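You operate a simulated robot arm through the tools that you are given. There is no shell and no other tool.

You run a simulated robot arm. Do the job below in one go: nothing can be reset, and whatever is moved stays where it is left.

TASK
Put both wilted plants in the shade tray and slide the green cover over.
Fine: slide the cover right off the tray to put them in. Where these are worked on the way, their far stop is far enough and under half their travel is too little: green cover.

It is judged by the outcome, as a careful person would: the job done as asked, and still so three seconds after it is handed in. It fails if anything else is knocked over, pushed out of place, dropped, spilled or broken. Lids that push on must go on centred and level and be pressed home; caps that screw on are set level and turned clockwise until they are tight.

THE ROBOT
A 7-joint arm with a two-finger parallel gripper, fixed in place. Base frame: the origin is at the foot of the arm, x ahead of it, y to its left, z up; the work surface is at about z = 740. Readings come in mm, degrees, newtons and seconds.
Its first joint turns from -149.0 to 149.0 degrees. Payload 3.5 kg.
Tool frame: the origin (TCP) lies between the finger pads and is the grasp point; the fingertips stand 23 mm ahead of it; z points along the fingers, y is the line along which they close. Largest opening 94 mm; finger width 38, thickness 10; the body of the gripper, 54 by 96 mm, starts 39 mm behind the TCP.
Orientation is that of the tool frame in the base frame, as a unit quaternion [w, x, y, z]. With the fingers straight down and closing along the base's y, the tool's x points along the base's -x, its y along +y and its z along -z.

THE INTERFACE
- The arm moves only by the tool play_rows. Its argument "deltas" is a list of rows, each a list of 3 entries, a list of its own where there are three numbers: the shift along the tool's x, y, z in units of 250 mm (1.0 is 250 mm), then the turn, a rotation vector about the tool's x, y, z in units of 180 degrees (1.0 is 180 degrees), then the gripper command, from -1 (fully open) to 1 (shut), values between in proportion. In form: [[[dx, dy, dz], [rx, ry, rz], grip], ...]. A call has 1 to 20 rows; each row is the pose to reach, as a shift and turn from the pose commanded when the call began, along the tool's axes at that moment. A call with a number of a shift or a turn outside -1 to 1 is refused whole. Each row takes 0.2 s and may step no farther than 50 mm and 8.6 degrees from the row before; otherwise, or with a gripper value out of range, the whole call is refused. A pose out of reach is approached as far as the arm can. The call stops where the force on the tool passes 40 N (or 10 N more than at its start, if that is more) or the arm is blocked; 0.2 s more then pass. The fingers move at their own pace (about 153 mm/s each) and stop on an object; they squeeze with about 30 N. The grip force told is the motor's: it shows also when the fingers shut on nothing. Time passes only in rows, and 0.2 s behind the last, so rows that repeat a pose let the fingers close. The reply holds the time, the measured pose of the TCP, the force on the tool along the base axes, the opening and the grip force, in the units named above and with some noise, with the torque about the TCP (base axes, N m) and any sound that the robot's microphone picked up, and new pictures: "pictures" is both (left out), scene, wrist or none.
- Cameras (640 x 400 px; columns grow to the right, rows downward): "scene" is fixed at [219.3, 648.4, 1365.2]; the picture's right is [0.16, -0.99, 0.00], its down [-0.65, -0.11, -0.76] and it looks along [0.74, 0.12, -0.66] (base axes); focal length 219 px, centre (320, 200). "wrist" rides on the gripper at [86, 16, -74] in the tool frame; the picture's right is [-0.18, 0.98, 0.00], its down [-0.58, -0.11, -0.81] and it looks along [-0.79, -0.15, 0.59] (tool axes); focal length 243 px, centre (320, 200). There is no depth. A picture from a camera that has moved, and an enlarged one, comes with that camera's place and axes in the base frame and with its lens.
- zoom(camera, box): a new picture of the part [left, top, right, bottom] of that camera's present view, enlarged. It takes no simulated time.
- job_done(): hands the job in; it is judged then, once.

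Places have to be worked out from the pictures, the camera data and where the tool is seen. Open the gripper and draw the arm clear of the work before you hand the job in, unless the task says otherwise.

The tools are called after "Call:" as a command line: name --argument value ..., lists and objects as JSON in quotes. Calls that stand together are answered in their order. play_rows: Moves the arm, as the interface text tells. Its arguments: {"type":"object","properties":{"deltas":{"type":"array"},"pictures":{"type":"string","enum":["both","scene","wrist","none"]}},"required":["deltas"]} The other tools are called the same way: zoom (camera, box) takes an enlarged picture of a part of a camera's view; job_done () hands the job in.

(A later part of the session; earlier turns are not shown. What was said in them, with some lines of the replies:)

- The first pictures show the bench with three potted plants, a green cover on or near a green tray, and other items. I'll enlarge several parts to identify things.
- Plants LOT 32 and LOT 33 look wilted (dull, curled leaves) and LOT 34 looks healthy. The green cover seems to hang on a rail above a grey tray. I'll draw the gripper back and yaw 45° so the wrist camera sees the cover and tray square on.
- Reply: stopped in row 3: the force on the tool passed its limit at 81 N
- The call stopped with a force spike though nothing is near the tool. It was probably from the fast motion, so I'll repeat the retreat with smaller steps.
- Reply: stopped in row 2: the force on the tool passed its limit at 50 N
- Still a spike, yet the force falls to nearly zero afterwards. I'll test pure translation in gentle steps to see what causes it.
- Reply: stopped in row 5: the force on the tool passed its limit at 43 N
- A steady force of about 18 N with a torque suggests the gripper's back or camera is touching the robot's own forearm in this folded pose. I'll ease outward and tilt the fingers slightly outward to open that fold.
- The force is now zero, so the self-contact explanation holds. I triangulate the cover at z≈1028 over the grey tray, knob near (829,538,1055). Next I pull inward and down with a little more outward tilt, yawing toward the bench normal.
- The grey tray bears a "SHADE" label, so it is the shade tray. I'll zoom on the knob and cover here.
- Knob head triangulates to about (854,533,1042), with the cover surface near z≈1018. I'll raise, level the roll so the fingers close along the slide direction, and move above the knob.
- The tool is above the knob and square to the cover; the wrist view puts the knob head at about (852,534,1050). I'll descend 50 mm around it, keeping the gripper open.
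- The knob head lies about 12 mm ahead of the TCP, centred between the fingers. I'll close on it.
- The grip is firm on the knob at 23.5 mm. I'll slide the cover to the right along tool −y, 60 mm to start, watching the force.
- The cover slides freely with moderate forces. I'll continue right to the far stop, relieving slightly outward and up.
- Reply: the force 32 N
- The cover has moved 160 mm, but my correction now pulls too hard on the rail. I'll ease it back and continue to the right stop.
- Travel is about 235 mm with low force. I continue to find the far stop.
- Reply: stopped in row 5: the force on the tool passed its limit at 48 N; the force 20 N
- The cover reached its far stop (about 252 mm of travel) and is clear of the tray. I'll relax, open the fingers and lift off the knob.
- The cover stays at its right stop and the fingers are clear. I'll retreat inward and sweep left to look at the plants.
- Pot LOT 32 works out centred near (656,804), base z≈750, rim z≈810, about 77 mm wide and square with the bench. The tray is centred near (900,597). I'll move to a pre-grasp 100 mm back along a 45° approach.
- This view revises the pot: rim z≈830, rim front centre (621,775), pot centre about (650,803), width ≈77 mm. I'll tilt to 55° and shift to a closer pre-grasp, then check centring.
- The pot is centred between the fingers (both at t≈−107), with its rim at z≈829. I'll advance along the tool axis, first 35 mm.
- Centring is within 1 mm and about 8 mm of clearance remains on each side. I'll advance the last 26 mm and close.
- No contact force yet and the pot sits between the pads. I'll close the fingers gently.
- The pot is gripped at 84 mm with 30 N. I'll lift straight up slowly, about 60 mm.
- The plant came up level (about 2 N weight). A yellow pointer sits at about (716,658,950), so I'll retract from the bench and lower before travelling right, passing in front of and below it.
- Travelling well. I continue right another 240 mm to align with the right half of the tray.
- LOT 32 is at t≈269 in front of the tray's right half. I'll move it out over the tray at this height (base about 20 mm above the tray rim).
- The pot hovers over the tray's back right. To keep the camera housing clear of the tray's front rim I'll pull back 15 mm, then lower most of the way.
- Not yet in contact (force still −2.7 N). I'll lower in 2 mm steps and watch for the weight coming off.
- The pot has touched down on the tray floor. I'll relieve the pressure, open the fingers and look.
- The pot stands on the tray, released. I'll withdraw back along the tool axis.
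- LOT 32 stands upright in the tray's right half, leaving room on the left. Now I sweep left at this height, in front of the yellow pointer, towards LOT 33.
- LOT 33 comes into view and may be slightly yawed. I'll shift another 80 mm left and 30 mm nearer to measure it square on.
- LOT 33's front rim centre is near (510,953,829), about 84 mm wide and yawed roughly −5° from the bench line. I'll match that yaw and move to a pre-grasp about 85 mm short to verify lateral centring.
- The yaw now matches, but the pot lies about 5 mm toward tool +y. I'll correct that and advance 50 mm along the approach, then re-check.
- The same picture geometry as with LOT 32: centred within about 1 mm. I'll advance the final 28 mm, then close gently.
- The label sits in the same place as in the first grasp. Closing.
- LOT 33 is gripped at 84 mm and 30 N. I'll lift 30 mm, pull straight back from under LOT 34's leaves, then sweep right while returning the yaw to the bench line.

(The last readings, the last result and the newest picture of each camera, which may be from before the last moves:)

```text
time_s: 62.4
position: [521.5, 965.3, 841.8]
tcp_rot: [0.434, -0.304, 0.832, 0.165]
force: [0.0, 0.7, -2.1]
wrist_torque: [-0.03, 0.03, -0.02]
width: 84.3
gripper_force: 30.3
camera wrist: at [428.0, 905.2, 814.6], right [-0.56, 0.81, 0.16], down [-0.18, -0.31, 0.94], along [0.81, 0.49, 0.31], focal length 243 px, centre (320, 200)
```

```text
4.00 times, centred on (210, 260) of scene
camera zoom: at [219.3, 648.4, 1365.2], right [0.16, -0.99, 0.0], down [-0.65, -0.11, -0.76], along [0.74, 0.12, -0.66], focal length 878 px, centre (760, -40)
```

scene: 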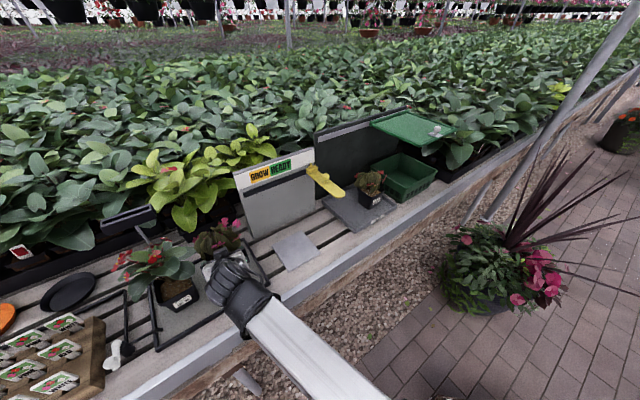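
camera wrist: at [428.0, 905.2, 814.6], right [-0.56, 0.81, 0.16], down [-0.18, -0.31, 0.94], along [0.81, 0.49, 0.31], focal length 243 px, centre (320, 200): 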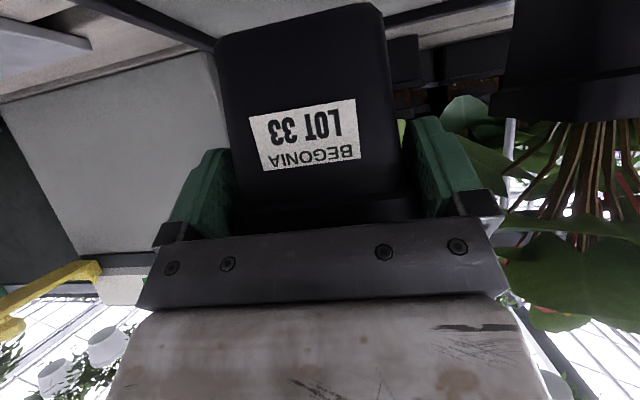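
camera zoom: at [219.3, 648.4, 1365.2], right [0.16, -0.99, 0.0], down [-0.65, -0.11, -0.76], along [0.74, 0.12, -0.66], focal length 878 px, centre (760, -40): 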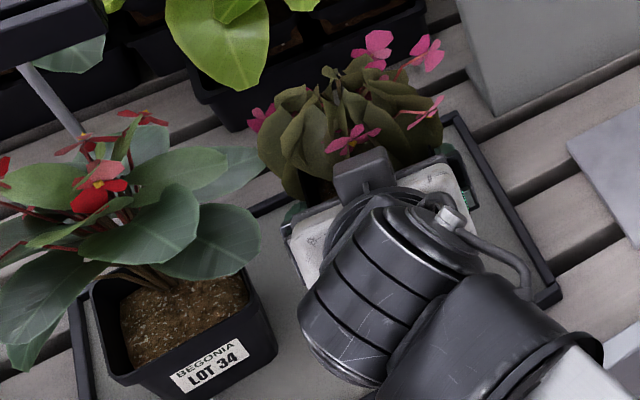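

LOT 33 is up cleanly. I retract while drifting right away from LOT 34, then sweep right.

Call:
play_rows --deltas '[[[0.012, -0.015, -0.018], [0, 0, 0], 1], [[0.04, -0.04, -0.06], [0, 0, 0], 1], [[0.085, -0.07, -0.125], [0, 0, 0], 1], [[0.13, -0.09, -0.19], [0, 0, 0], 1], [[0.175, -0.11, -0.255], [0, 0, 0], 1], [[0.215, -0.14, -0.315], [0, 0, 0], 1], [[0.245, -0.2, -0.36], [-0.003, 0, -0.002], 1], [[0.255, -0.28, -0.375], [-0.006, 0, -0.004], 1], [[0.26, -0.37, -0.385], [-0.01, 0, -0.007], 1], [[0.265, -0.46, -0.395], [-0.014, 0, -0.01], 1], [[0.27, -0.55, -0.405], [-0.018, 0, -0.0125], 1], [[0.275, -0.64, -0.413], [-0.022, 0, -0.0151], 1], [[0.28, -0.73, -0.42], [-0.022, 0, -0.0151], 1], [[0.283, -0.81, -0.425], [-0.022, 0, -0.0151], 1], [[0.284, -0.86, -0.428], [-0.022, 0, -0.0151], 1], [[0.284, -0.888, -0.429], [-0.022, 0, -0.0151], 1]]'

```text
time_s: 65.8
position: [567.4, 712.9, 841.3]
tcp_rot: [0.427, -0.339, 0.818, 0.184]
force: [-0.2, -0.1, -3.0]
wrist_torque: [-0.05, 0.05, -0.02]
width: 83.7
gripper_force: 29.4
camera wrist: at [479.4, 645.4, 814.3], right [-0.62, 0.76, 0.16], down [-0.15, -0.32, 0.94], along [0.77, 0.56, 0.32], focal length 243 px, centre (320, 200)
```

scene: 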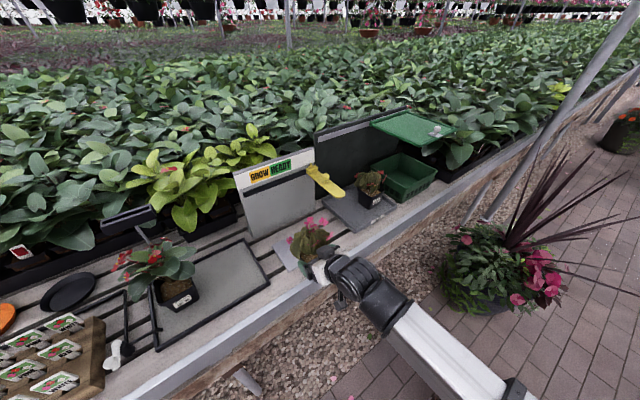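
wrist: 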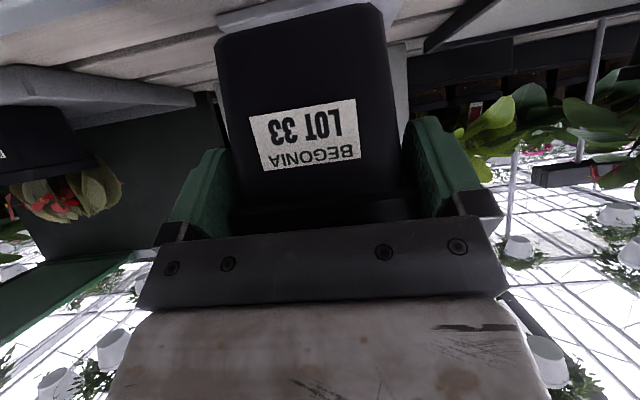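

Continuing right toward the tray's left half, pulled back another 20 mm to clear the yellow pointer.

Call:
play_rows --deltas '[[[0.02, -0.01, -0.03], [0, 0, 0], 1], [[0.045, -0.05, -0.066], [0, 0, 0], 1], [[0.045, -0.12, -0.066], [0, 0, 0], 1], [[0.045, -0.2, -0.066], [0, 0, 0], 1], [[0.045, -0.28, -0.066], [0, 0, 0], 1], [[0.045, -0.36, -0.066], [0, 0, 0], 1], [[0.045, -0.44, -0.066], [0, 0, 0], 1], [[0.045, -0.52, -0.066], [0, 0, 0], 1], [[0.045, -0.6, -0.066], [0, 0, 0], 1], [[0.045, -0.68, -0.066], [0, 0, 0], 1], [[0.045, -0.76, -0.066], [0, 0, 0], 1], [[0.045, -0.84, -0.066], [0, 0, 0], 1], [[0.045, -0.91, -0.066], [0, 0, 0], 1], [[0.045, -0.97, -0.066], [0, 0, 0], 1], [[0.045, -1.0, -0.066], [0, 0, 0], 1]]'

Call:
zoom --camera "scene" --box '[290, 140, 430, 240]'

```text
time_s: 69.0
position: [731.1, 522.1, 839.0]
tcp_rot: [0.427, -0.339, 0.818, 0.184]
force: [-0.3, -1.1, -1.8]
wrist_torque: [-0.03, 0.02, 0.01]
width: 83.6
gripper_force: 30.0
camera wrist: at [643.3, 455.3, 811.3], right [-0.62, 0.76, 0.16], down [-0.15, -0.32, 0.94], along [0.77, 0.56, 0.31], focal length 243 px, centre (320, 200)
```

scene: 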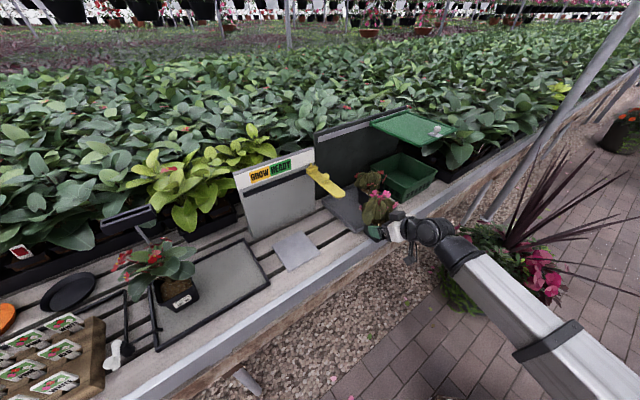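
wrist: 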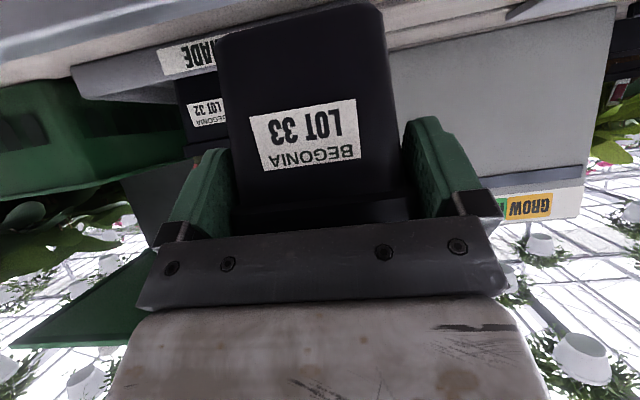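

```text
4.00 times, centred on (360, 190) of scene
camera zoom: at [219.3, 648.4, 1365.2], right [0.16, -0.99, 0.0], down [-0.65, -0.11, -0.76], along [0.74, 0.12, -0.66], focal length 878 px, centre (160, 240)
```

zoom: 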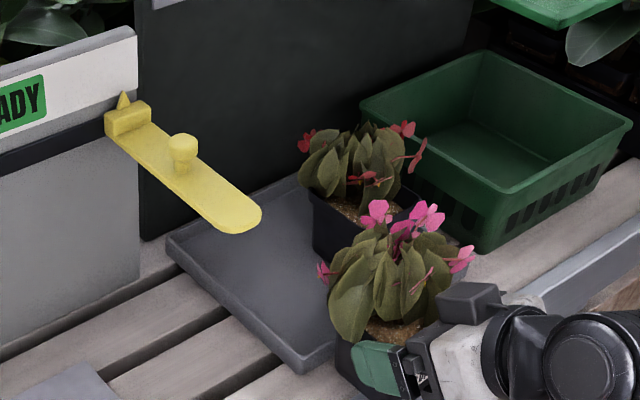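

LOT 33 is in front of the tray's free left half (t≈148), clear of the yellow pointer and of LOT 32. I'll move it in over the tray.

Call:
play_rows --deltas '[[[-0.012, 0, 0.018], [0, 0, 0], 1], [[-0.04, -0.003, 0.058], [0, 0, 0], 1], [[-0.08, -0.006, 0.116], [0, 0, 0], 1], [[-0.125, -0.01, 0.182], [0, 0, 0], 1], [[-0.17, -0.014, 0.247], [0, 0, 0], 1], [[-0.21, -0.014, 0.305], [0, 0, 0], 1], [[-0.245, -0.014, 0.357], [0, 0, 0], 1], [[-0.27, -0.014, 0.393], [0, 0, 0], 1], [[-0.281, -0.014, 0.409], [0, 0, 0], 1], [[-0.281, -0.014, 0.409], [0, 0, 0], 1]]'

Call:
zoom --camera "scene" --box '[290, 140, 430, 240]'

```text
time_s: 71.2
position: [822.0, 608.0, 838.5]
tcp_rot: [0.427, -0.339, 0.818, 0.184]
force: [0.2, 0.2, -2.9]
wrist_torque: [-0.05, 0.06, 0.02]
width: 83.8
gripper_force: 30.1
camera wrist: at [733.1, 541.1, 811.3], right [-0.62, 0.76, 0.16], down [-0.15, -0.32, 0.94], along [0.77, 0.56, 0.32], focal length 243 px, centre (320, 200)
```

scene: 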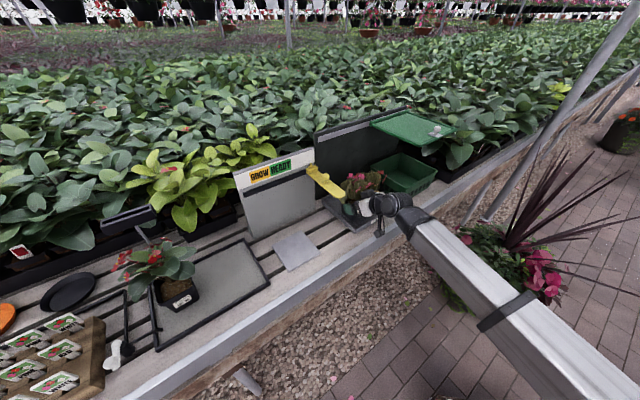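
wrist: 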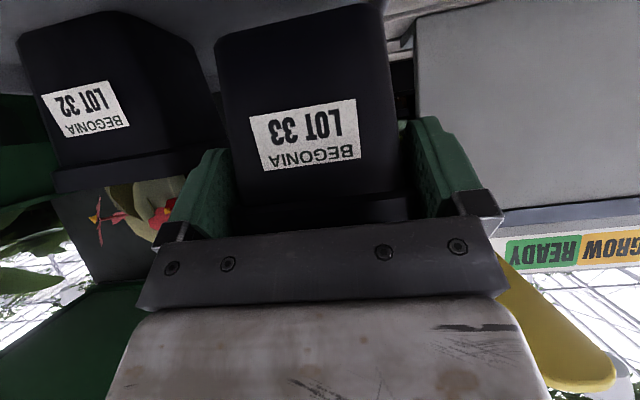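

```text
4.00 times, centred on (360, 190) of scene
camera zoom: at [219.3, 648.4, 1365.2], right [0.16, -0.99, 0.0], down [-0.65, -0.11, -0.76], along [0.74, 0.12, -0.66], focal length 878 px, centre (160, 240)
```

zoom: 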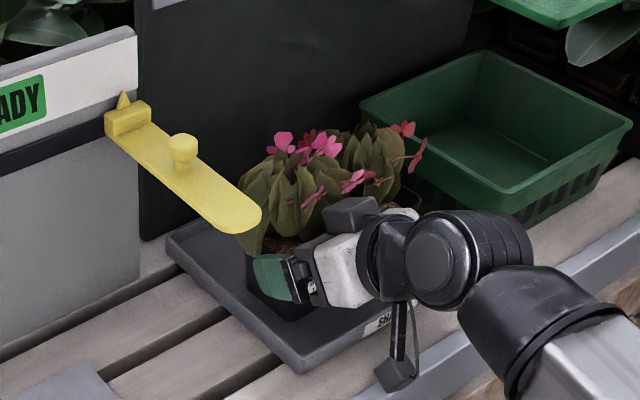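

Call:
zoom --camera "scene" --box '[325, 180, 405, 240]'

Call:
zoom --camera "wrist" --box '[160, 0, 460, 130]'

```text
6.67 times, centred on (365, 210) of scene
camera zoom: at [219.3, 648.4, 1365.2], right [0.16, -0.99, 0.0], down [-0.65, -0.11, -0.76], along [0.74, 0.12, -0.66], focal length 1462 px, centre (20, 133)
```

zoom: 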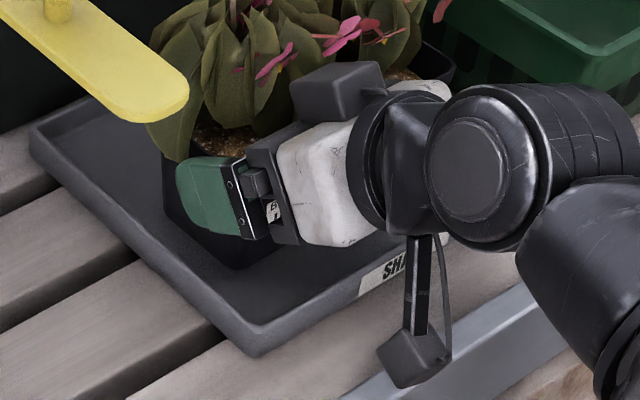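

```text
2.13 times, centred on (310, 65) of wrist
camera zoom: at [733.1, 541.1, 811.3], right [-0.62, 0.76, 0.16], down [-0.15, -0.32, 0.94], along [0.77, 0.56, 0.32], focal length 518 px, centre (341, 488)
```

zoom: 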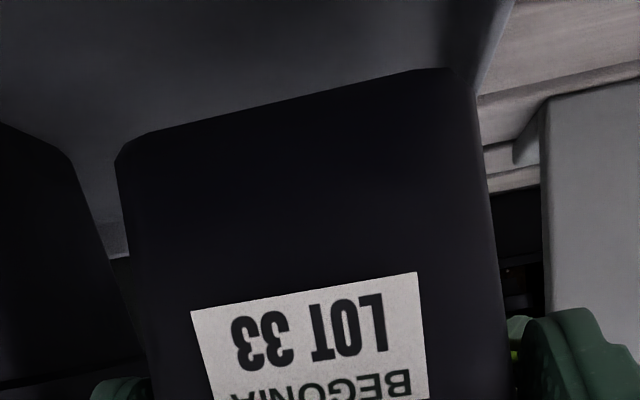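

Base corner looks about 7 mm inside the tray's left wall. I'll shift 4 mm right and lower 21 mm.

Call:
play_rows --deltas '[[[0, -0.008, 0], [0, 0, 0], 1], [[0.008, -0.016, 0.0055], [0, 0, 0], 1], [[0.025, -0.016, 0.0174], [0, 0, 0], 1], [[0.045, -0.016, 0.0313], [0, 0, 0], 1], [[0.062, -0.016, 0.043], [0, 0, 0], 1], [[0.069, -0.016, 0.048], [0, 0, 0], 1], [[0.069, -0.016, 0.048], [0, 0, 0], 1]]'

Call:
zoom --camera "scene" --box '[325, 180, 405, 240]'

```text
time_s: 72.8
position: [824.9, 605.5, 818.3]
tcp_rot: [0.427, -0.339, 0.818, 0.184]
force: [0.6, -1.3, -2.4]
wrist_torque: [-0.04, 0.06, 0.0]
width: 83.8
gripper_force: 30.3
camera wrist: at [736.2, 538.3, 790.5], right [-0.62, 0.76, 0.16], down [-0.15, -0.32, 0.94], along [0.77, 0.56, 0.32], focal length 243 px, centre (320, 200)
```

scene: 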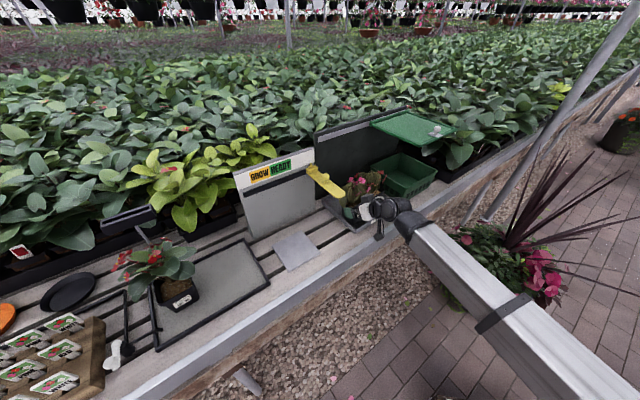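
wrist: 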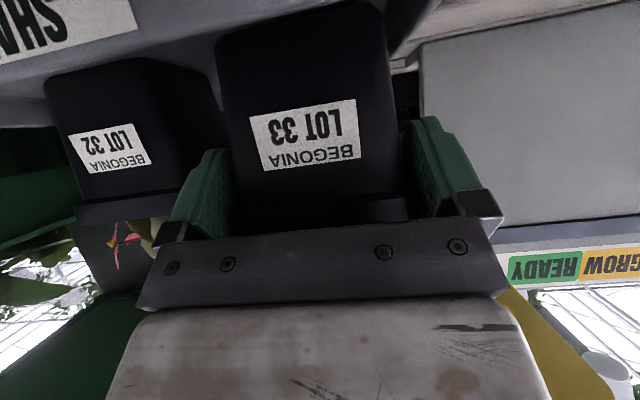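

```text
6.67 times, centred on (365, 210) of scene
camera zoom: at [219.3, 648.4, 1365.2], right [0.16, -0.99, 0.0], down [-0.65, -0.11, -0.76], along [0.74, 0.12, -0.66], focal length 1462 px, centre (20, 133)
```

zoom: 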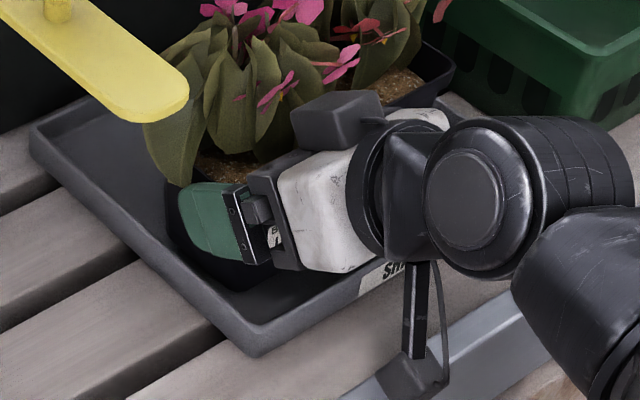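

The base is well inside the tray. I'll lower in 2 mm steps until the weight comes off.

Call:
play_rows --deltas '[[[0.0066, 0, 0.0045], [0, 0, 0], 1], [[0.0132, 0, 0.009], [0, 0, 0], 1], [[0.0198, 0, 0.0135], [0, 0, 0], 1], [[0.0198, 0, 0.0135], [0, 0, 0], 1]]' --pictures "none"

```text
time_s: 73.8
position: [824.8, 605.6, 812.3]
tcp_rot: [0.427, -0.339, 0.818, 0.184]
force: [-0.9, 0.4, -2.4]
wrist_torque: [-0.04, 0.02, -0.01]
width: 83.8
gripper_force: 30.5
```

Call:
play_rows --deltas '[[[0.0033, 0, 0.00225], [0, 0, 0], 1], [[0.0066, 0, 0.0045], [0, 0, 0], 1], [[0.0066, 0, 0.0045], [0, 0, 0], 1]]' --pictures "none"

```text
time_s: 74.6
position: [824.6, 605.6, 809.9]
tcp_rot: [0.428, -0.338, 0.818, 0.184]
force: [0.2, -0.2, -2.1]
wrist_torque: [-0.04, 0.05, 0.01]
width: 83.9
gripper_force: 30.2
```

Still hanging; I'll go on in 1 mm steps.

Call:
play_rows --deltas '[[[0.0033, 0, 0.00225], [0, 0, 0], 1], [[0.0066, 0, 0.0045], [0, 0, 0], 1], [[0.0066, 0, 0.0045], [0, 0, 0], 1]]' --pictures "none"

```text
time_s: 75.4
position: [823.6, 607.1, 809.0]
tcp_rot: [0.429, -0.338, 0.817, 0.184]
force: [-0.8, 2.6, 15.0]
wrist_torque: [-0.24, 0.04, 0.01]
width: 83.8
gripper_force: 29.8
```

Touchdown at the same height as LOT 32. I'll relieve and open.

Call:
play_rows --deltas '[[[-0.003, 0, -0.002], [0, 0, 0], 1], [[-0.003, 0, -0.002], [0, 0, 0], 0], [[-0.003, 0, -0.002], [0, 0, 0], -0.7], [[-0.003, 0, -0.002], [0, 0, 0], -0.9], [[-0.003, 0, -0.002], [0, 0, 0], -1], [[-0.003, 0, -0.002], [0, 0, 0], -1]]'

Call:
zoom --camera "scene" --box '[325, 180, 405, 240]'

```text
time_s: 76.8
position: [823.9, 606.3, 808.6]
tcp_rot: [0.427, -0.339, 0.818, 0.183]
force: [0.3, -0.4, 0.5]
wrist_torque: [-0.02, -0.01, -0.01]
width: 94.1
gripper_force: 0.1
camera wrist: at [735.9, 538.3, 781.5], right [-0.62, 0.76, 0.16], down [-0.15, -0.32, 0.94], along [0.77, 0.56, 0.32], focal length 243 px, centre (320, 200)
```

scene: 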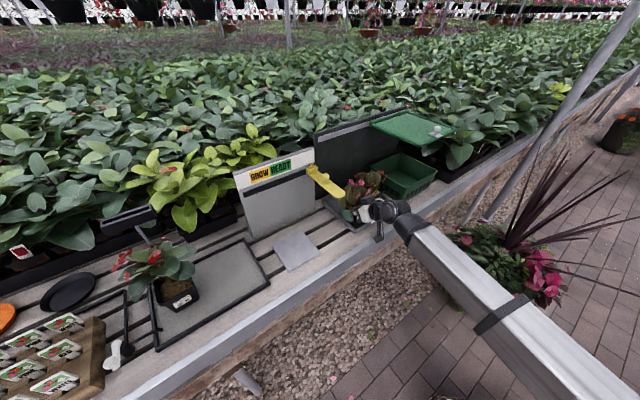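
wrist: 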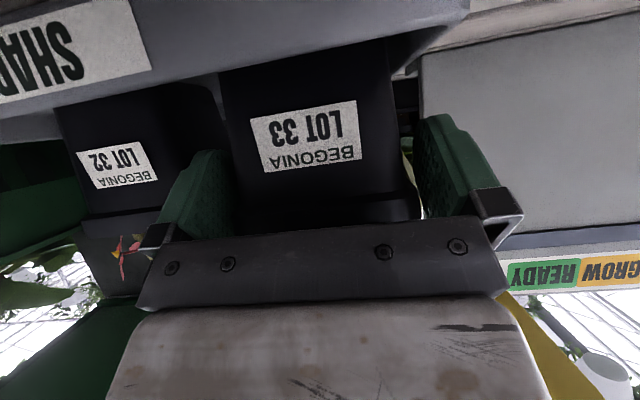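

```text
6.67 times, centred on (365, 210) of scene
camera zoom: at [219.3, 648.4, 1365.2], right [0.16, -0.99, 0.0], down [-0.65, -0.11, -0.76], along [0.74, 0.12, -0.66], focal length 1462 px, centre (20, 133)
```

zoom: 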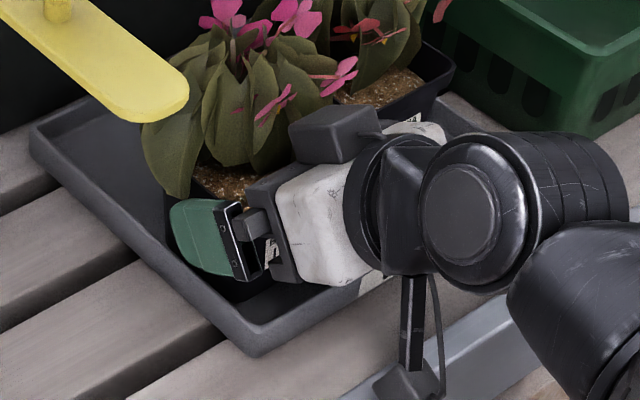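

Released and standing. I'll withdraw back along the tool axis.

Call:
play_rows --deltas '[[[0, 0, -0.02], [0, 0, 0], -1], [[0, 0, -0.06], [0, 0, 0], -1], [[0, 0, -0.12], [0, 0, 0], -1], [[0, 0, -0.19], [0, 0, 0], -1], [[0, 0, -0.27], [0, 0, 0], -1], [[0, 0, -0.35], [0, 0, 0], -1], [[0, 0, -0.43], [0, 0, 0], -1], [[0, 0, -0.5], [0, 0, 0], -1], [[0, 0, -0.54], [0, 0, 0], -1]]'

Call:
zoom --camera "scene" --box '[290, 140, 430, 240]'

```text
time_s: 78.8
position: [746.3, 525.7, 885.1]
tcp_rot: [0.427, -0.338, 0.819, 0.182]
force: [-0.5, -0.8, 0.4]
wrist_torque: [0.01, 0.01, -0.01]
width: 93.9
gripper_force: 0.0
camera wrist: at [658.1, 458.5, 858.4], right [-0.62, 0.76, 0.16], down [-0.15, -0.32, 0.94], along [0.77, 0.56, 0.31], focal length 243 px, centre (320, 200)
```

scene: 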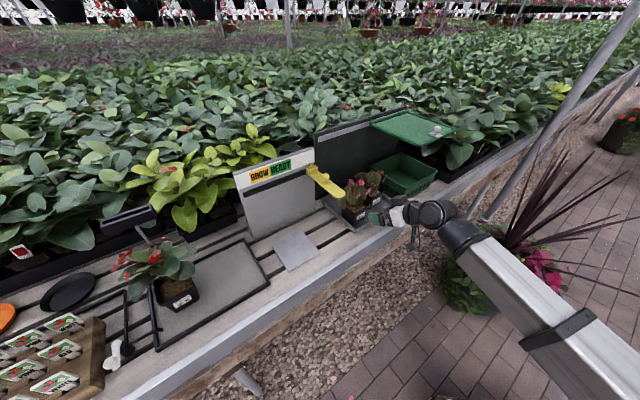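
wrist: 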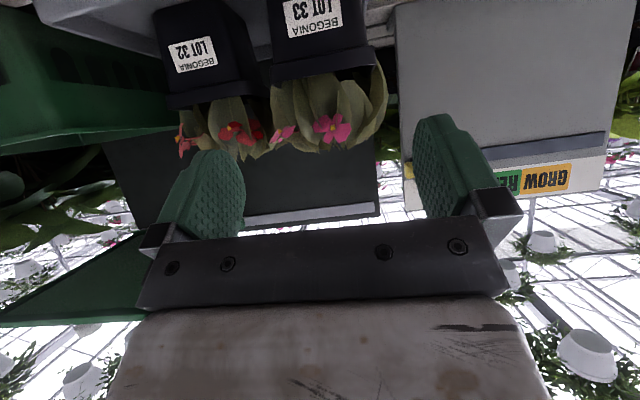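

```text
4.00 times, centred on (360, 190) of scene
camera zoom: at [219.3, 648.4, 1365.2], right [0.16, -0.99, 0.0], down [-0.65, -0.11, -0.76], along [0.74, 0.12, -0.66], focal length 878 px, centre (160, 240)
```

zoom: 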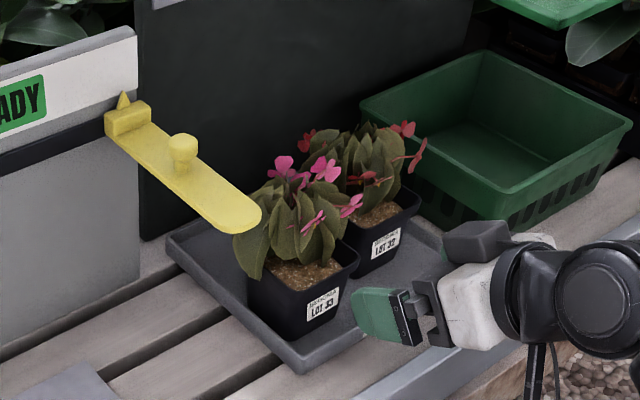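

Both wilted plants stand in the SHADE tray. Next I'll go back to the cover's knob, first retreating up and right while returning the tilt to 22°.

Call:
play_rows --deltas '[[[-0.02, -0.02, -0.03], [0, 0.01, 0], -1], [[-0.06, -0.06, -0.08], [0, 0.028, 0], -1], [[-0.11, -0.12, -0.14], [0, 0.046, 0], -1], [[-0.17, -0.19, -0.21], [0, 0.065, 0], -1], [[-0.23, -0.27, -0.28], [0, 0.085, 0], -1], [[-0.29, -0.35, -0.35], [0, 0.105, 0], -0.8], [[-0.35, -0.42, -0.42], [0, 0.125, 0], -0.6], [[-0.4, -0.48, -0.48], [0, 0.145, 0], -0.4], [[-0.44, -0.53, -0.53], [0, 0.165, 0], -0.3], [[-0.47, -0.566, -0.566], [0, 0.183, 0], -0.3], [[-0.47, -0.566, -0.566], [0, 0.183, 0], -0.3]]'

```text
time_s: 81.2
position: [814.4, 389.1, 1061.8]
tcp_rot: [0.177, -0.378, 0.905, 0.08]
force: [-0.2, 0.2, -0.3]
wrist_torque: [-0.02, 0.0, 0.01]
width: 61.3
gripper_force: 0.0
camera wrist: at [727.3, 323.0, 1098.7], right [-0.58, 0.81, 0.08], down [0.25, 0.08, 0.97], along [0.78, 0.58, -0.25], focal length 243 px, centre (320, 200)
```

scene: 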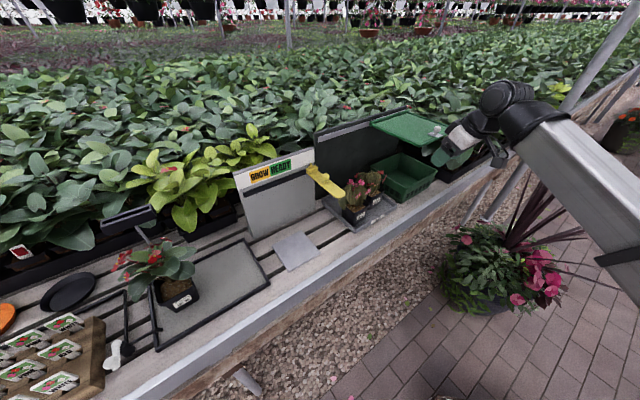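
wrist: 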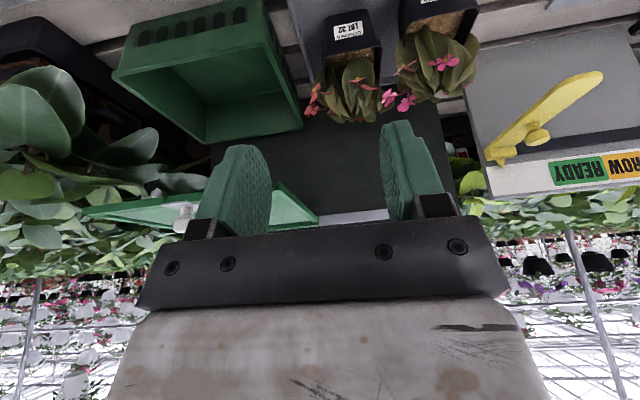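

Continuing to the pose above the knob from which I released it earlier.

Call:
play_rows --deltas '[[[-0.01, -0.03, -0.03], [0, 0, 0], -0.3], [[-0.03, -0.1, -0.08], [0, 0, 0], -0.3], [[-0.045, -0.19, -0.11], [0, 0, 0], -0.3], [[-0.06, -0.29, -0.13], [0, 0, 0], -0.3], [[-0.075, -0.39, -0.15], [0, 0, 0], -0.3], [[-0.09, -0.49, -0.17], [0, 0, 0], -0.3], [[-0.1, -0.59, -0.185], [0, 0, 0], -0.3], [[-0.112, -0.67, -0.191], [0, 0, 0], -0.3], [[-0.15, -0.702, -0.185], [0, 0, 0], -0.3], [[-0.22, -0.703, -0.165], [0, 0, 0], -0.3], [[-0.3, -0.704, -0.14], [0, 0, 0], -0.3], [[-0.37, -0.705, -0.12], [0, 0, 0], -0.3], [[-0.43, -0.705, -0.1], [0, 0, 0], -0.3], [[-0.459, -0.705, -0.094], [0, 0, 0], -0.3], [[-0.459, -0.705, -0.094], [0, 0, 0], -0.3]]'

```text
time_s: 84.4
position: [1009.0, 334.5, 1124.8]
tcp_rot: [0.179, -0.377, 0.905, 0.08]
force: [-0.5, 0.2, 0.1]
wrist_torque: [0.0, -0.03, 0.01]
width: 61.0
gripper_force: 0.1
camera wrist: at [921.8, 268.1, 1162.3], right [-0.58, 0.81, 0.08], down [0.25, 0.08, 0.97], along [0.78, 0.58, -0.24], focal length 243 px, centre (320, 200)
```

scene: 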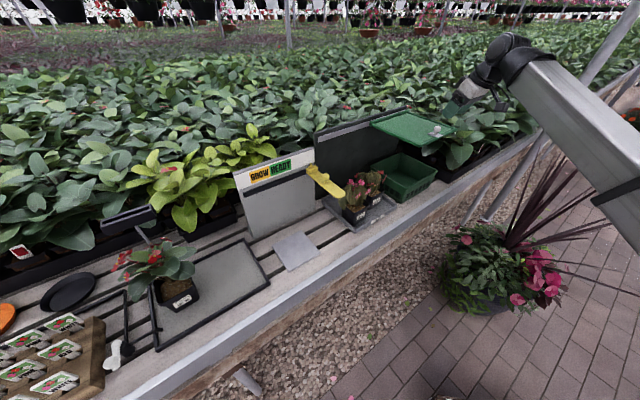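
wrist: 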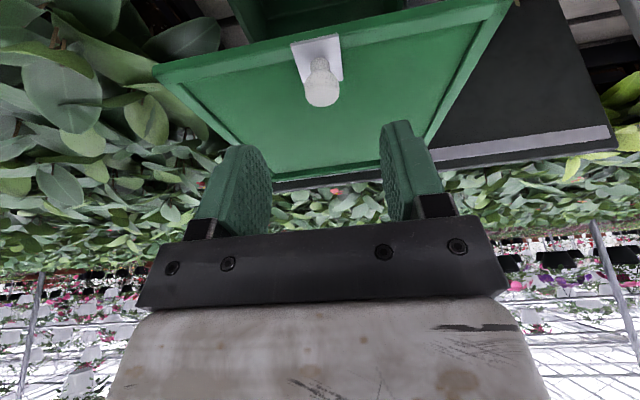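

The view matches the one at release; the cover hasn't moved. I'll descend along the tool axis and close on the knob.

Call:
play_rows --deltas '[[[0, 0, 0.03], [0, 0, 0], -0.3], [[0, 0, 0.08], [0, 0, 0], -0.3], [[0, 0, 0.14], [0, 0, 0], -0.3], [[0, 0, 0.2], [0, 0, 0], -0.3], [[0, 0, 0.25], [0, 0, 0], -0.3], [[0, 0, 0.275], [0, 0, 0], -0.3]]' --pictures "wrist"

```text
time_s: 85.8
position: [1026.1, 352.8, 1060.8]
tcp_rot: [0.177, -0.377, 0.905, 0.08]
force: [0.1, -0.7, 0.9]
wrist_torque: [0.01, 0.01, -0.02]
width: 60.9
gripper_force: 0.0
camera wrist: at [939.4, 287.5, 1098.2], right [-0.58, 0.81, 0.08], down [0.25, 0.08, 0.97], along [0.78, 0.58, -0.24], focal length 243 px, centre (320, 200)
```

wrist: 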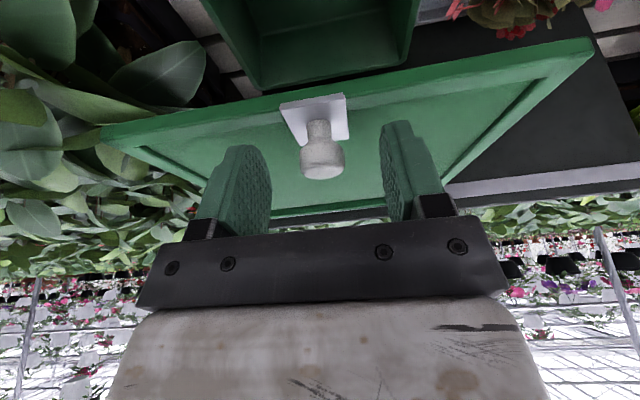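

The knob sits centred between the fingers. I'll close and read the forces.

Call:
play_rows --deltas '[[[0, 0, 0], [0, 0, 0], 0.2], [[0, 0, 0], [0, 0, 0], 0.6], [[0, 0, 0], [0, 0, 0], 1], [[0, 0, 0], [0, 0, 0], 1]]' --pictures "none"

Call:
play_rows --deltas '[[[0, 0.02, 0.0004], [0, 0, 0], 1], [[0, 0.05, 0.001], [0, 0, 0], 1], [[0, 0.09, 0.0016], [0, 0, 0], 1], [[0, 0.13, 0.0023], [0, 0, 0], 1], [[0, 0.17, 0.003], [0, 0, 0], 1], [[0, 0.2, 0.0035], [0, 0, 0], 1]]'

```text
time_s: 86.8
position: [1025.8, 354.0, 1061.4]
tcp_rot: [0.177, -0.376, 0.906, 0.08]
force: [-2.6, 2.3, -2.9]
wrist_torque: [0.12, -0.06, 0.04]
width: 23.7
gripper_force: 45.3
```

```text
time_s: 88.2
position: [990.0, 389.4, 1060.9]
tcp_rot: [0.177, -0.377, 0.905, 0.081]
force: [-0.1, 0.2, 1.9]
wrist_torque: [-0.29, 0.27, 0.07]
width: 23.5
gripper_force: 45.0
camera wrist: at [903.8, 323.0, 1098.4], right [-0.58, 0.81, 0.08], down [0.25, 0.08, 0.97], along [0.78, 0.58, -0.24], focal length 243 px, centre (320, 200)
```

scene: 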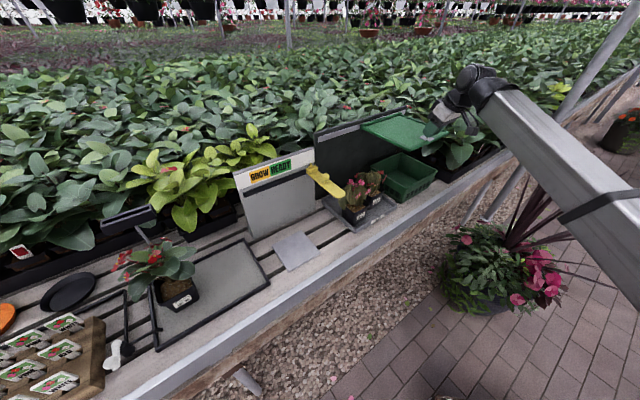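
wrist: 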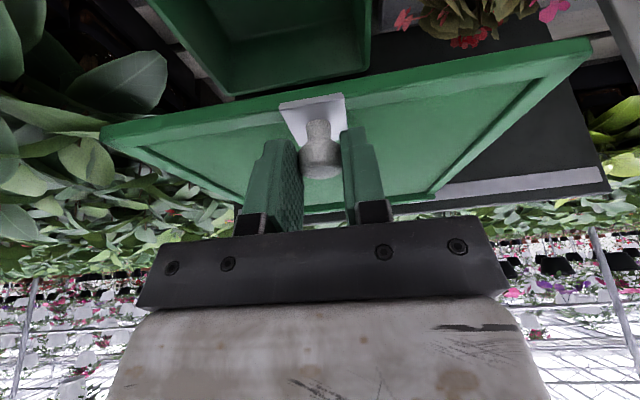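

The cover slides left with very low force. I continue about 150 mm more over the tray.

Call:
play_rows --deltas '[[[0, 0.03, 0.0005], [0, 0, 0], 1], [[0, 0.07, 0.0012], [0, 0, 0], 1], [[-0.0004, 0.12, 0.0021], [0, 0, 0], 1], [[-0.0005, 0.17, 0.003], [0, 0, 0], 1], [[-0.0007, 0.22, 0.0039], [0, 0, 0], 1], [[-0.0008, 0.27, 0.0048], [0, 0, 0], 1], [[-0.001, 0.32, 0.0056], [0, 0, 0], 1], [[-0.001, 0.37, 0.0065], [0, 0, 0], 1], [[-0.0013, 0.42, 0.0074], [0, 0, 0], 1], [[-0.0014, 0.47, 0.0083], [0, 0, 0], 1], [[-0.0016, 0.52, 0.0092], [0, 0, 0], 1], [[-0.0017, 0.56, 0.0099], [0, 0, 0], 1], [[-0.0018, 0.58, 0.0102], [0, 0, 0], 1]]'

```text
time_s: 91.0
position: [888.1, 491.2, 1061.1]
tcp_rot: [0.179, -0.377, 0.905, 0.081]
force: [-2.8, -2.8, 16.7]
wrist_torque: [0.72, -0.68, 0.04]
width: 23.5
gripper_force: 45.4
camera wrist: at [801.2, 425.4, 1098.2], right [-0.58, 0.81, 0.08], down [0.24, 0.08, 0.97], along [0.78, 0.58, -0.24], focal length 243 px, centre (320, 200)
```

scene: 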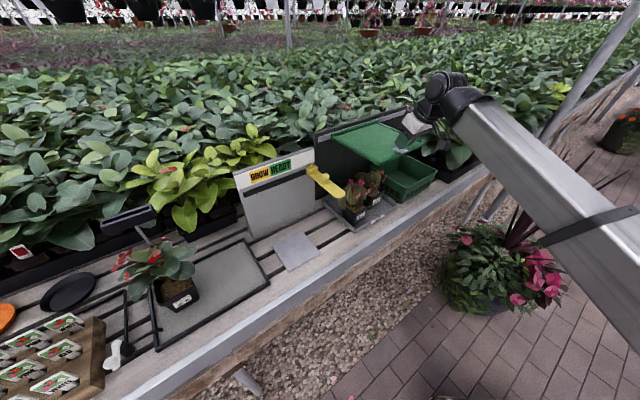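
wrist: 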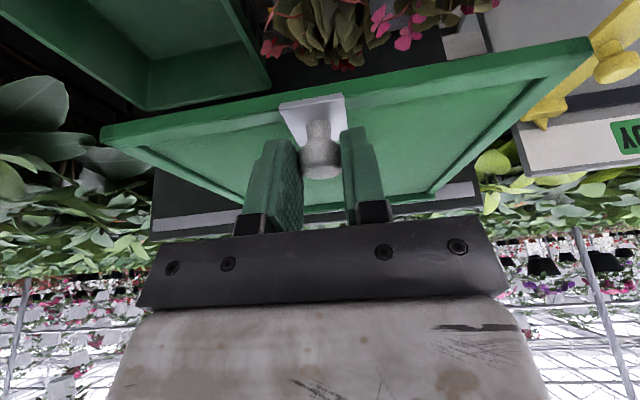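

The force shows I'm pressing slightly down, so I'll rise a fraction of a millimetre and continue toward the original closed position.

Call:
play_rows --deltas '[[[-0.001, 0.005, -0.0025], [0, 0, 0], 1], [[-0.001, 0.03, -0.0022], [0, 0, 0], 1], [[-0.001, 0.07, -0.002], [0, 0, 0], 1], [[-0.001, 0.11, -0.0015], [0, 0, 0], 1], [[-0.001, 0.15, -0.001], [0, 0, 0], 1], [[-0.001, 0.18, -0.0008], [0, 0, 0], 1], [[-0.001, 0.2, -0.0005], [0, 0, 0], 1]]'

```text
time_s: 92.6
position: [853.1, 526.4, 1060.8]
tcp_rot: [0.177, -0.376, 0.906, 0.079]
force: [-4.0, -5.0, 8.2]
wrist_torque: [-0.47, 0.51, -0.04]
width: 23.3
gripper_force: 45.5
camera wrist: at [765.9, 460.8, 1098.4], right [-0.58, 0.81, 0.08], down [0.25, 0.08, 0.97], along [0.78, 0.58, -0.25], focal length 243 px, centre (320, 200)
```

scene: 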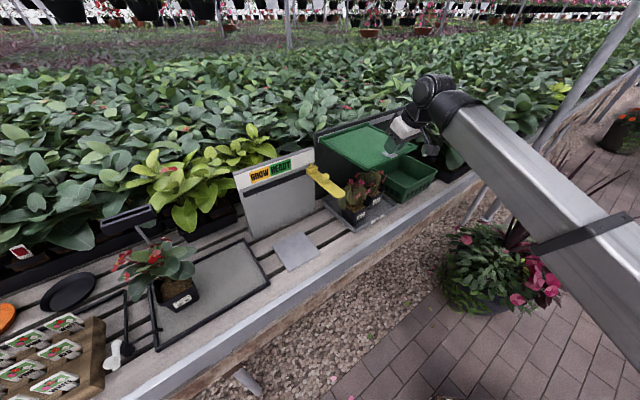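
wrist: 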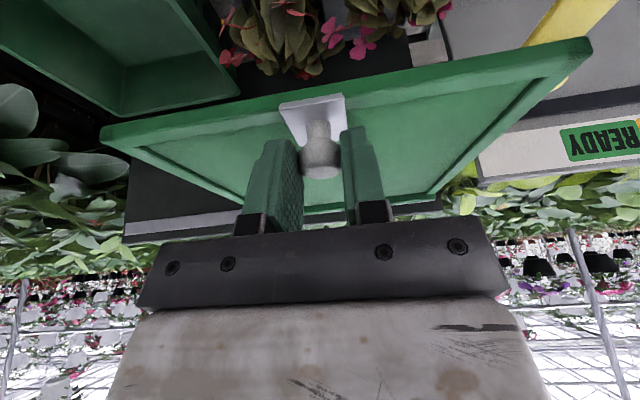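

About 7 mm short of its original closed position. I'll creep on in small steps, expecting the left stop.

Call:
play_rows --deltas '[[[-0.0005, 0.01, 0], [0, 0, 0], 1], [[-0.0005, 0.02, 0], [0, 0, 0], 1], [[-0.0005, 0.03, 0], [0, 0, 0], 1], [[-0.0005, 0.03, 0], [0, 0, 0], 1]]' --pictures "none"

```text
time_s: 93.6
position: [847.8, 530.4, 1061.6]
tcp_rot: [0.178, -0.377, 0.905, 0.079]
force: [5.6, -15.0, 1.4]
wrist_torque: [-0.44, -0.04, -0.11]
width: 23.2
gripper_force: 45.1
```

A resistance of about 15 N along the slide direction appears at the original position, which suggests the left stop. I'll nudge 4 mm more to confirm.

Call:
play_rows --deltas '[[[0, 0.008, 0], [0, 0, 0], 1], [[0, 0.016, 0], [0, 0, 0], 1], [[0, 0.016, 0], [0, 0, 0], 1]]'

Call:
zoom --camera "scene" --box '[290, 100, 450, 220]'

```text
time_s: 94.3
position: [848.0, 531.8, 1061.2]
tcp_rot: [0.18, -0.374, 0.907, 0.073]
force: [8.6, -15.0, 0.8]
wrist_torque: [0.09, -0.49, -0.21]
width: 23.4
gripper_force: 45.0
stopped in row 3: the force on the tool passed its limit at 41 N (the readings are from after the stop); the commanded pose is now the measured one
camera wrist: at [761.3, 465.7, 1098.1], right [-0.57, 0.82, 0.07], down [0.24, 0.09, 0.97], along [0.78, 0.57, -0.24], focal length 243 px, centre (320, 200)
```

scene: 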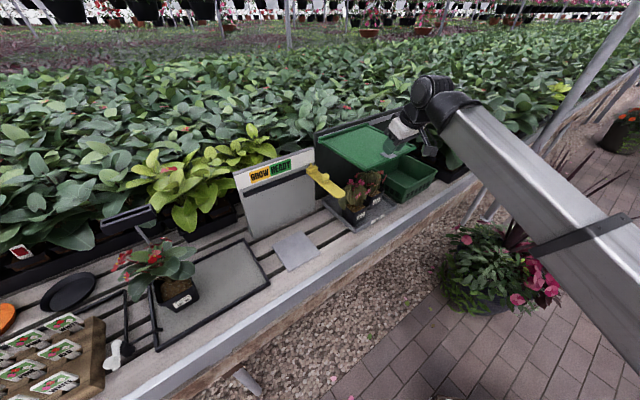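
wrist: 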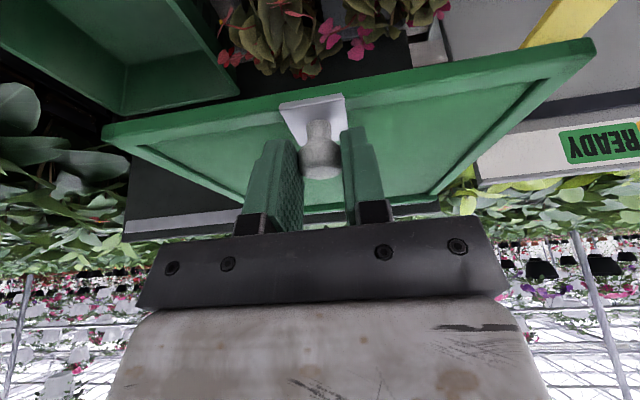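

```text
3.33 times, centred on (370, 160) of scene
camera zoom: at [219.3, 648.4, 1365.2], right [0.16, -0.99, 0.0], down [-0.65, -0.11, -0.76], along [0.74, 0.12, -0.66], focal length 731 px, centre (153, 333)
```

zoom: 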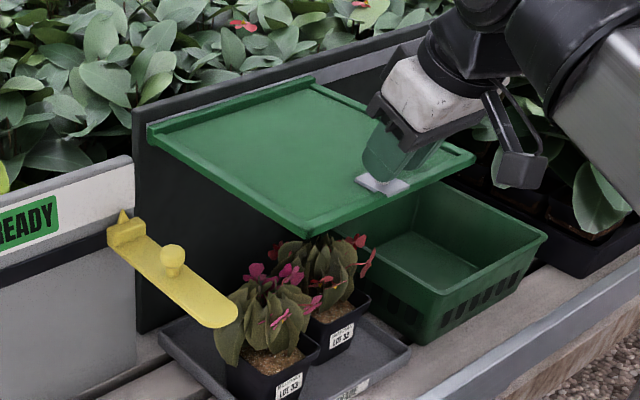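

The cover is at its left stop, the same place it started, over the tray. I'll relax, open the fingers and lift off along the tool axis.

Call:
play_rows --deltas '[[[0, -0.002, 0], [0, 0, 0], 1], [[0, -0.002, 0], [0, 0, 0], 0.5], [[0, -0.002, 0], [0, 0, 0], 0], [[0, -0.002, 0], [0, 0, 0], -0.3], [[0, -0.002, -0.03], [0, 0, 0], -0.3], [[0, -0.002, -0.08], [0, 0, 0], -0.3], [[0, -0.002, -0.15], [0, 0, 0], -0.3], [[0, -0.002, -0.22], [0, 0, 0], -0.3], [[0, -0.002, -0.27], [0, 0, 0], -0.3]]'

```text
time_s: 96.3
position: [829.6, 514.5, 1122.7]
tcp_rot: [0.179, -0.375, 0.906, 0.077]
force: [0.2, 0.4, -0.1]
wrist_torque: [-0.02, -0.05, 0.01]
width: 60.9
gripper_force: 0.1
camera wrist: at [742.4, 448.3, 1160.5], right [-0.57, 0.81, 0.07], down [0.24, 0.08, 0.97], along [0.78, 0.57, -0.24], focal length 243 px, centre (320, 200)
```

scene: 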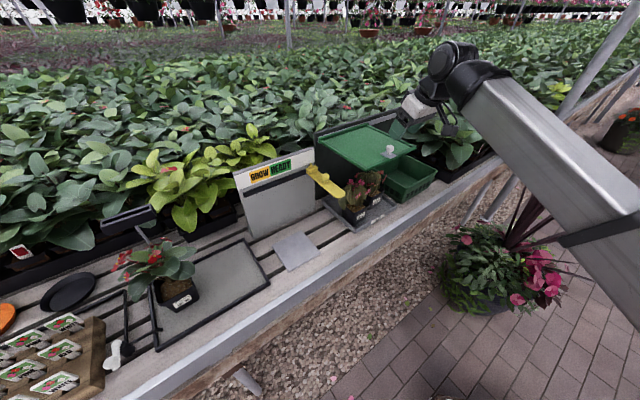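
wrist: 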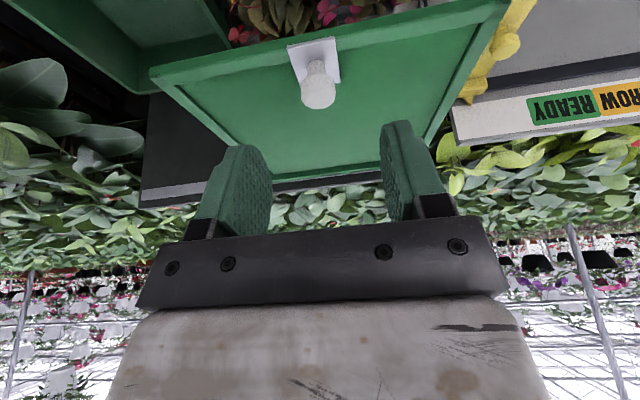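

The fingers are clear of the knob. I'll draw the arm back away from the work.

Call:
play_rows --deltas '[[[0.03, 0, -0.013], [0, 0, 0], -0.5], [[0.1, 0, -0.04], [0, 0, 0], -0.7], [[0.18, 0, -0.073], [0, 0, 0], -1], [[0.26, -0.02, -0.1], [0, 0, 0], -1], [[0.34, -0.06, -0.1], [0, 0, 0], -1], [[0.41, -0.11, -0.085], [0, 0, 0], -1], [[0.48, -0.16, -0.065], [0, 0, 0], -1], [[0.52, -0.2, -0.05], [0, 0, 0], -1], [[0.54, -0.22, -0.047], [0, 0, 0], -1], [[0.54, -0.22, -0.047], [0, 0, 0], -1]]'

Call:
zoom --camera "scene" --box '[290, 100, 450, 240]'

Call:
zoom --camera "scene" --box '[0, 180, 320, 400]'

```text
time_s: 98.5
position: [776.0, 384.8, 1081.9]
tcp_rot: [0.18, -0.375, 0.906, 0.076]
force: [0.2, 0.1, -0.4]
wrist_torque: [0.02, -0.01, -0.03]
width: 94.1
gripper_force: 0.1
camera wrist: at [690.0, 318.3, 1120.2], right [-0.58, 0.81, 0.07], down [0.24, 0.08, 0.97], along [0.78, 0.57, -0.24], focal length 243 px, centre (320, 200)
```

scene: 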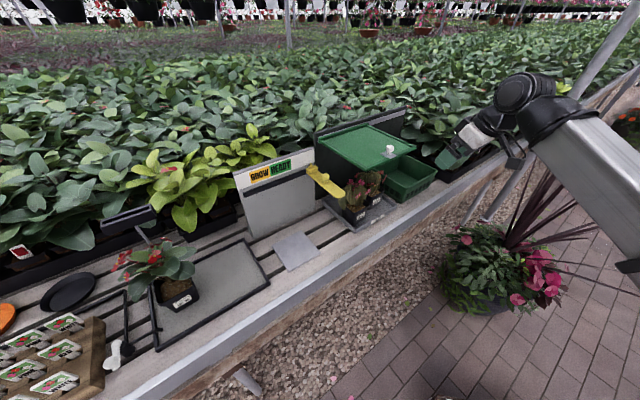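
wrist: 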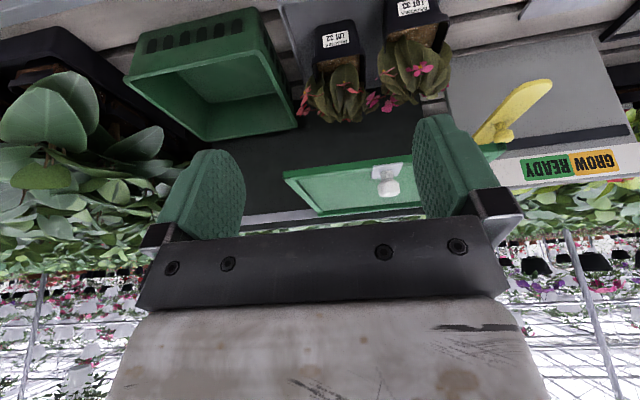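

```text
2.86 times, centred on (370, 170) of scene
camera zoom: at [219.3, 648.4, 1365.2], right [0.16, -0.99, 0.0], down [-0.65, -0.11, -0.76], along [0.74, 0.12, -0.66], focal length 627 px, centre (177, 286)
```

zoom: 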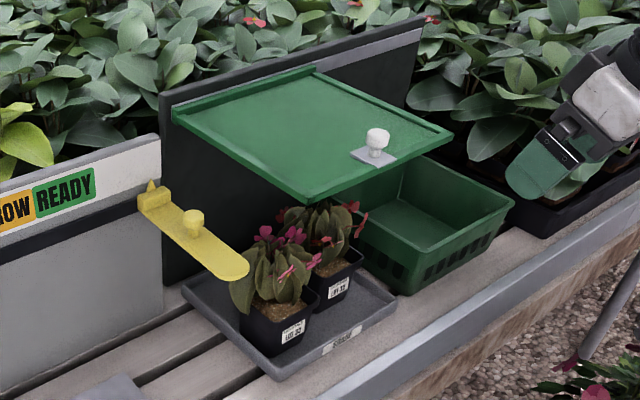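

```text
1.82 times, centred on (160, 290) of scene
camera zoom: at [219.3, 648.4, 1365.2], right [0.16, -0.99, 0.0], down [-0.65, -0.11, -0.76], along [0.74, 0.12, -0.66], focal length 399 px, centre (611, 36)
```

zoom: 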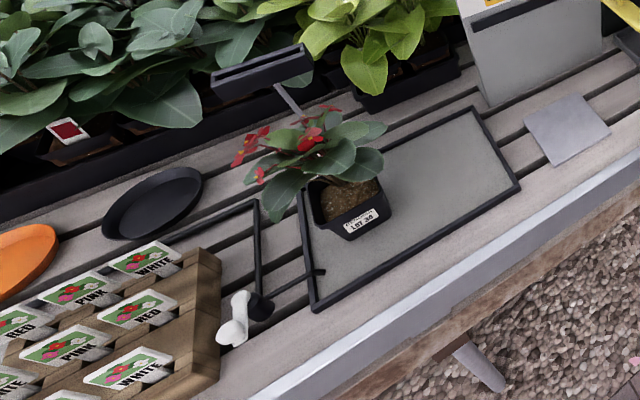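

Both wilted plants (LOT 32 and 33) stand upright in the SHADE tray and the green cover is back over it at its stop. Nothing else looks disturbed, and the gripper is open and clear, so I hand the job in.

Call:
job_done

```text
The job is handed in.
```

I put both wilted plants, LOT 32 and LOT 33, in the SHADE tray and slid the green cover back over it. The job is handed in, but I haven't seen the judging result.

- **Plants:** both stood upright on the tray floor in the last pictures, side by side with a gap between the pots. I took these two as wilted from their dull, curled leaves and left the healthy-looking LOT 34 where it was.
- **Cover:** I slid it to its far right stop to load the tray. I then brought it back to the left stop, where it started.
- **Surroundings:** the last pictures show the yellow pointer, the green basket, LOT 34 and the other items undisturbed.
- **Arm:** the gripper is open and drawn back from the bench. Early on, before anything was handled, a few moves stopped on force readings of up to 81 N. The cause seemed to be the gripper touching the robot's own forearm, and they stopped once I tilted the tool outward.
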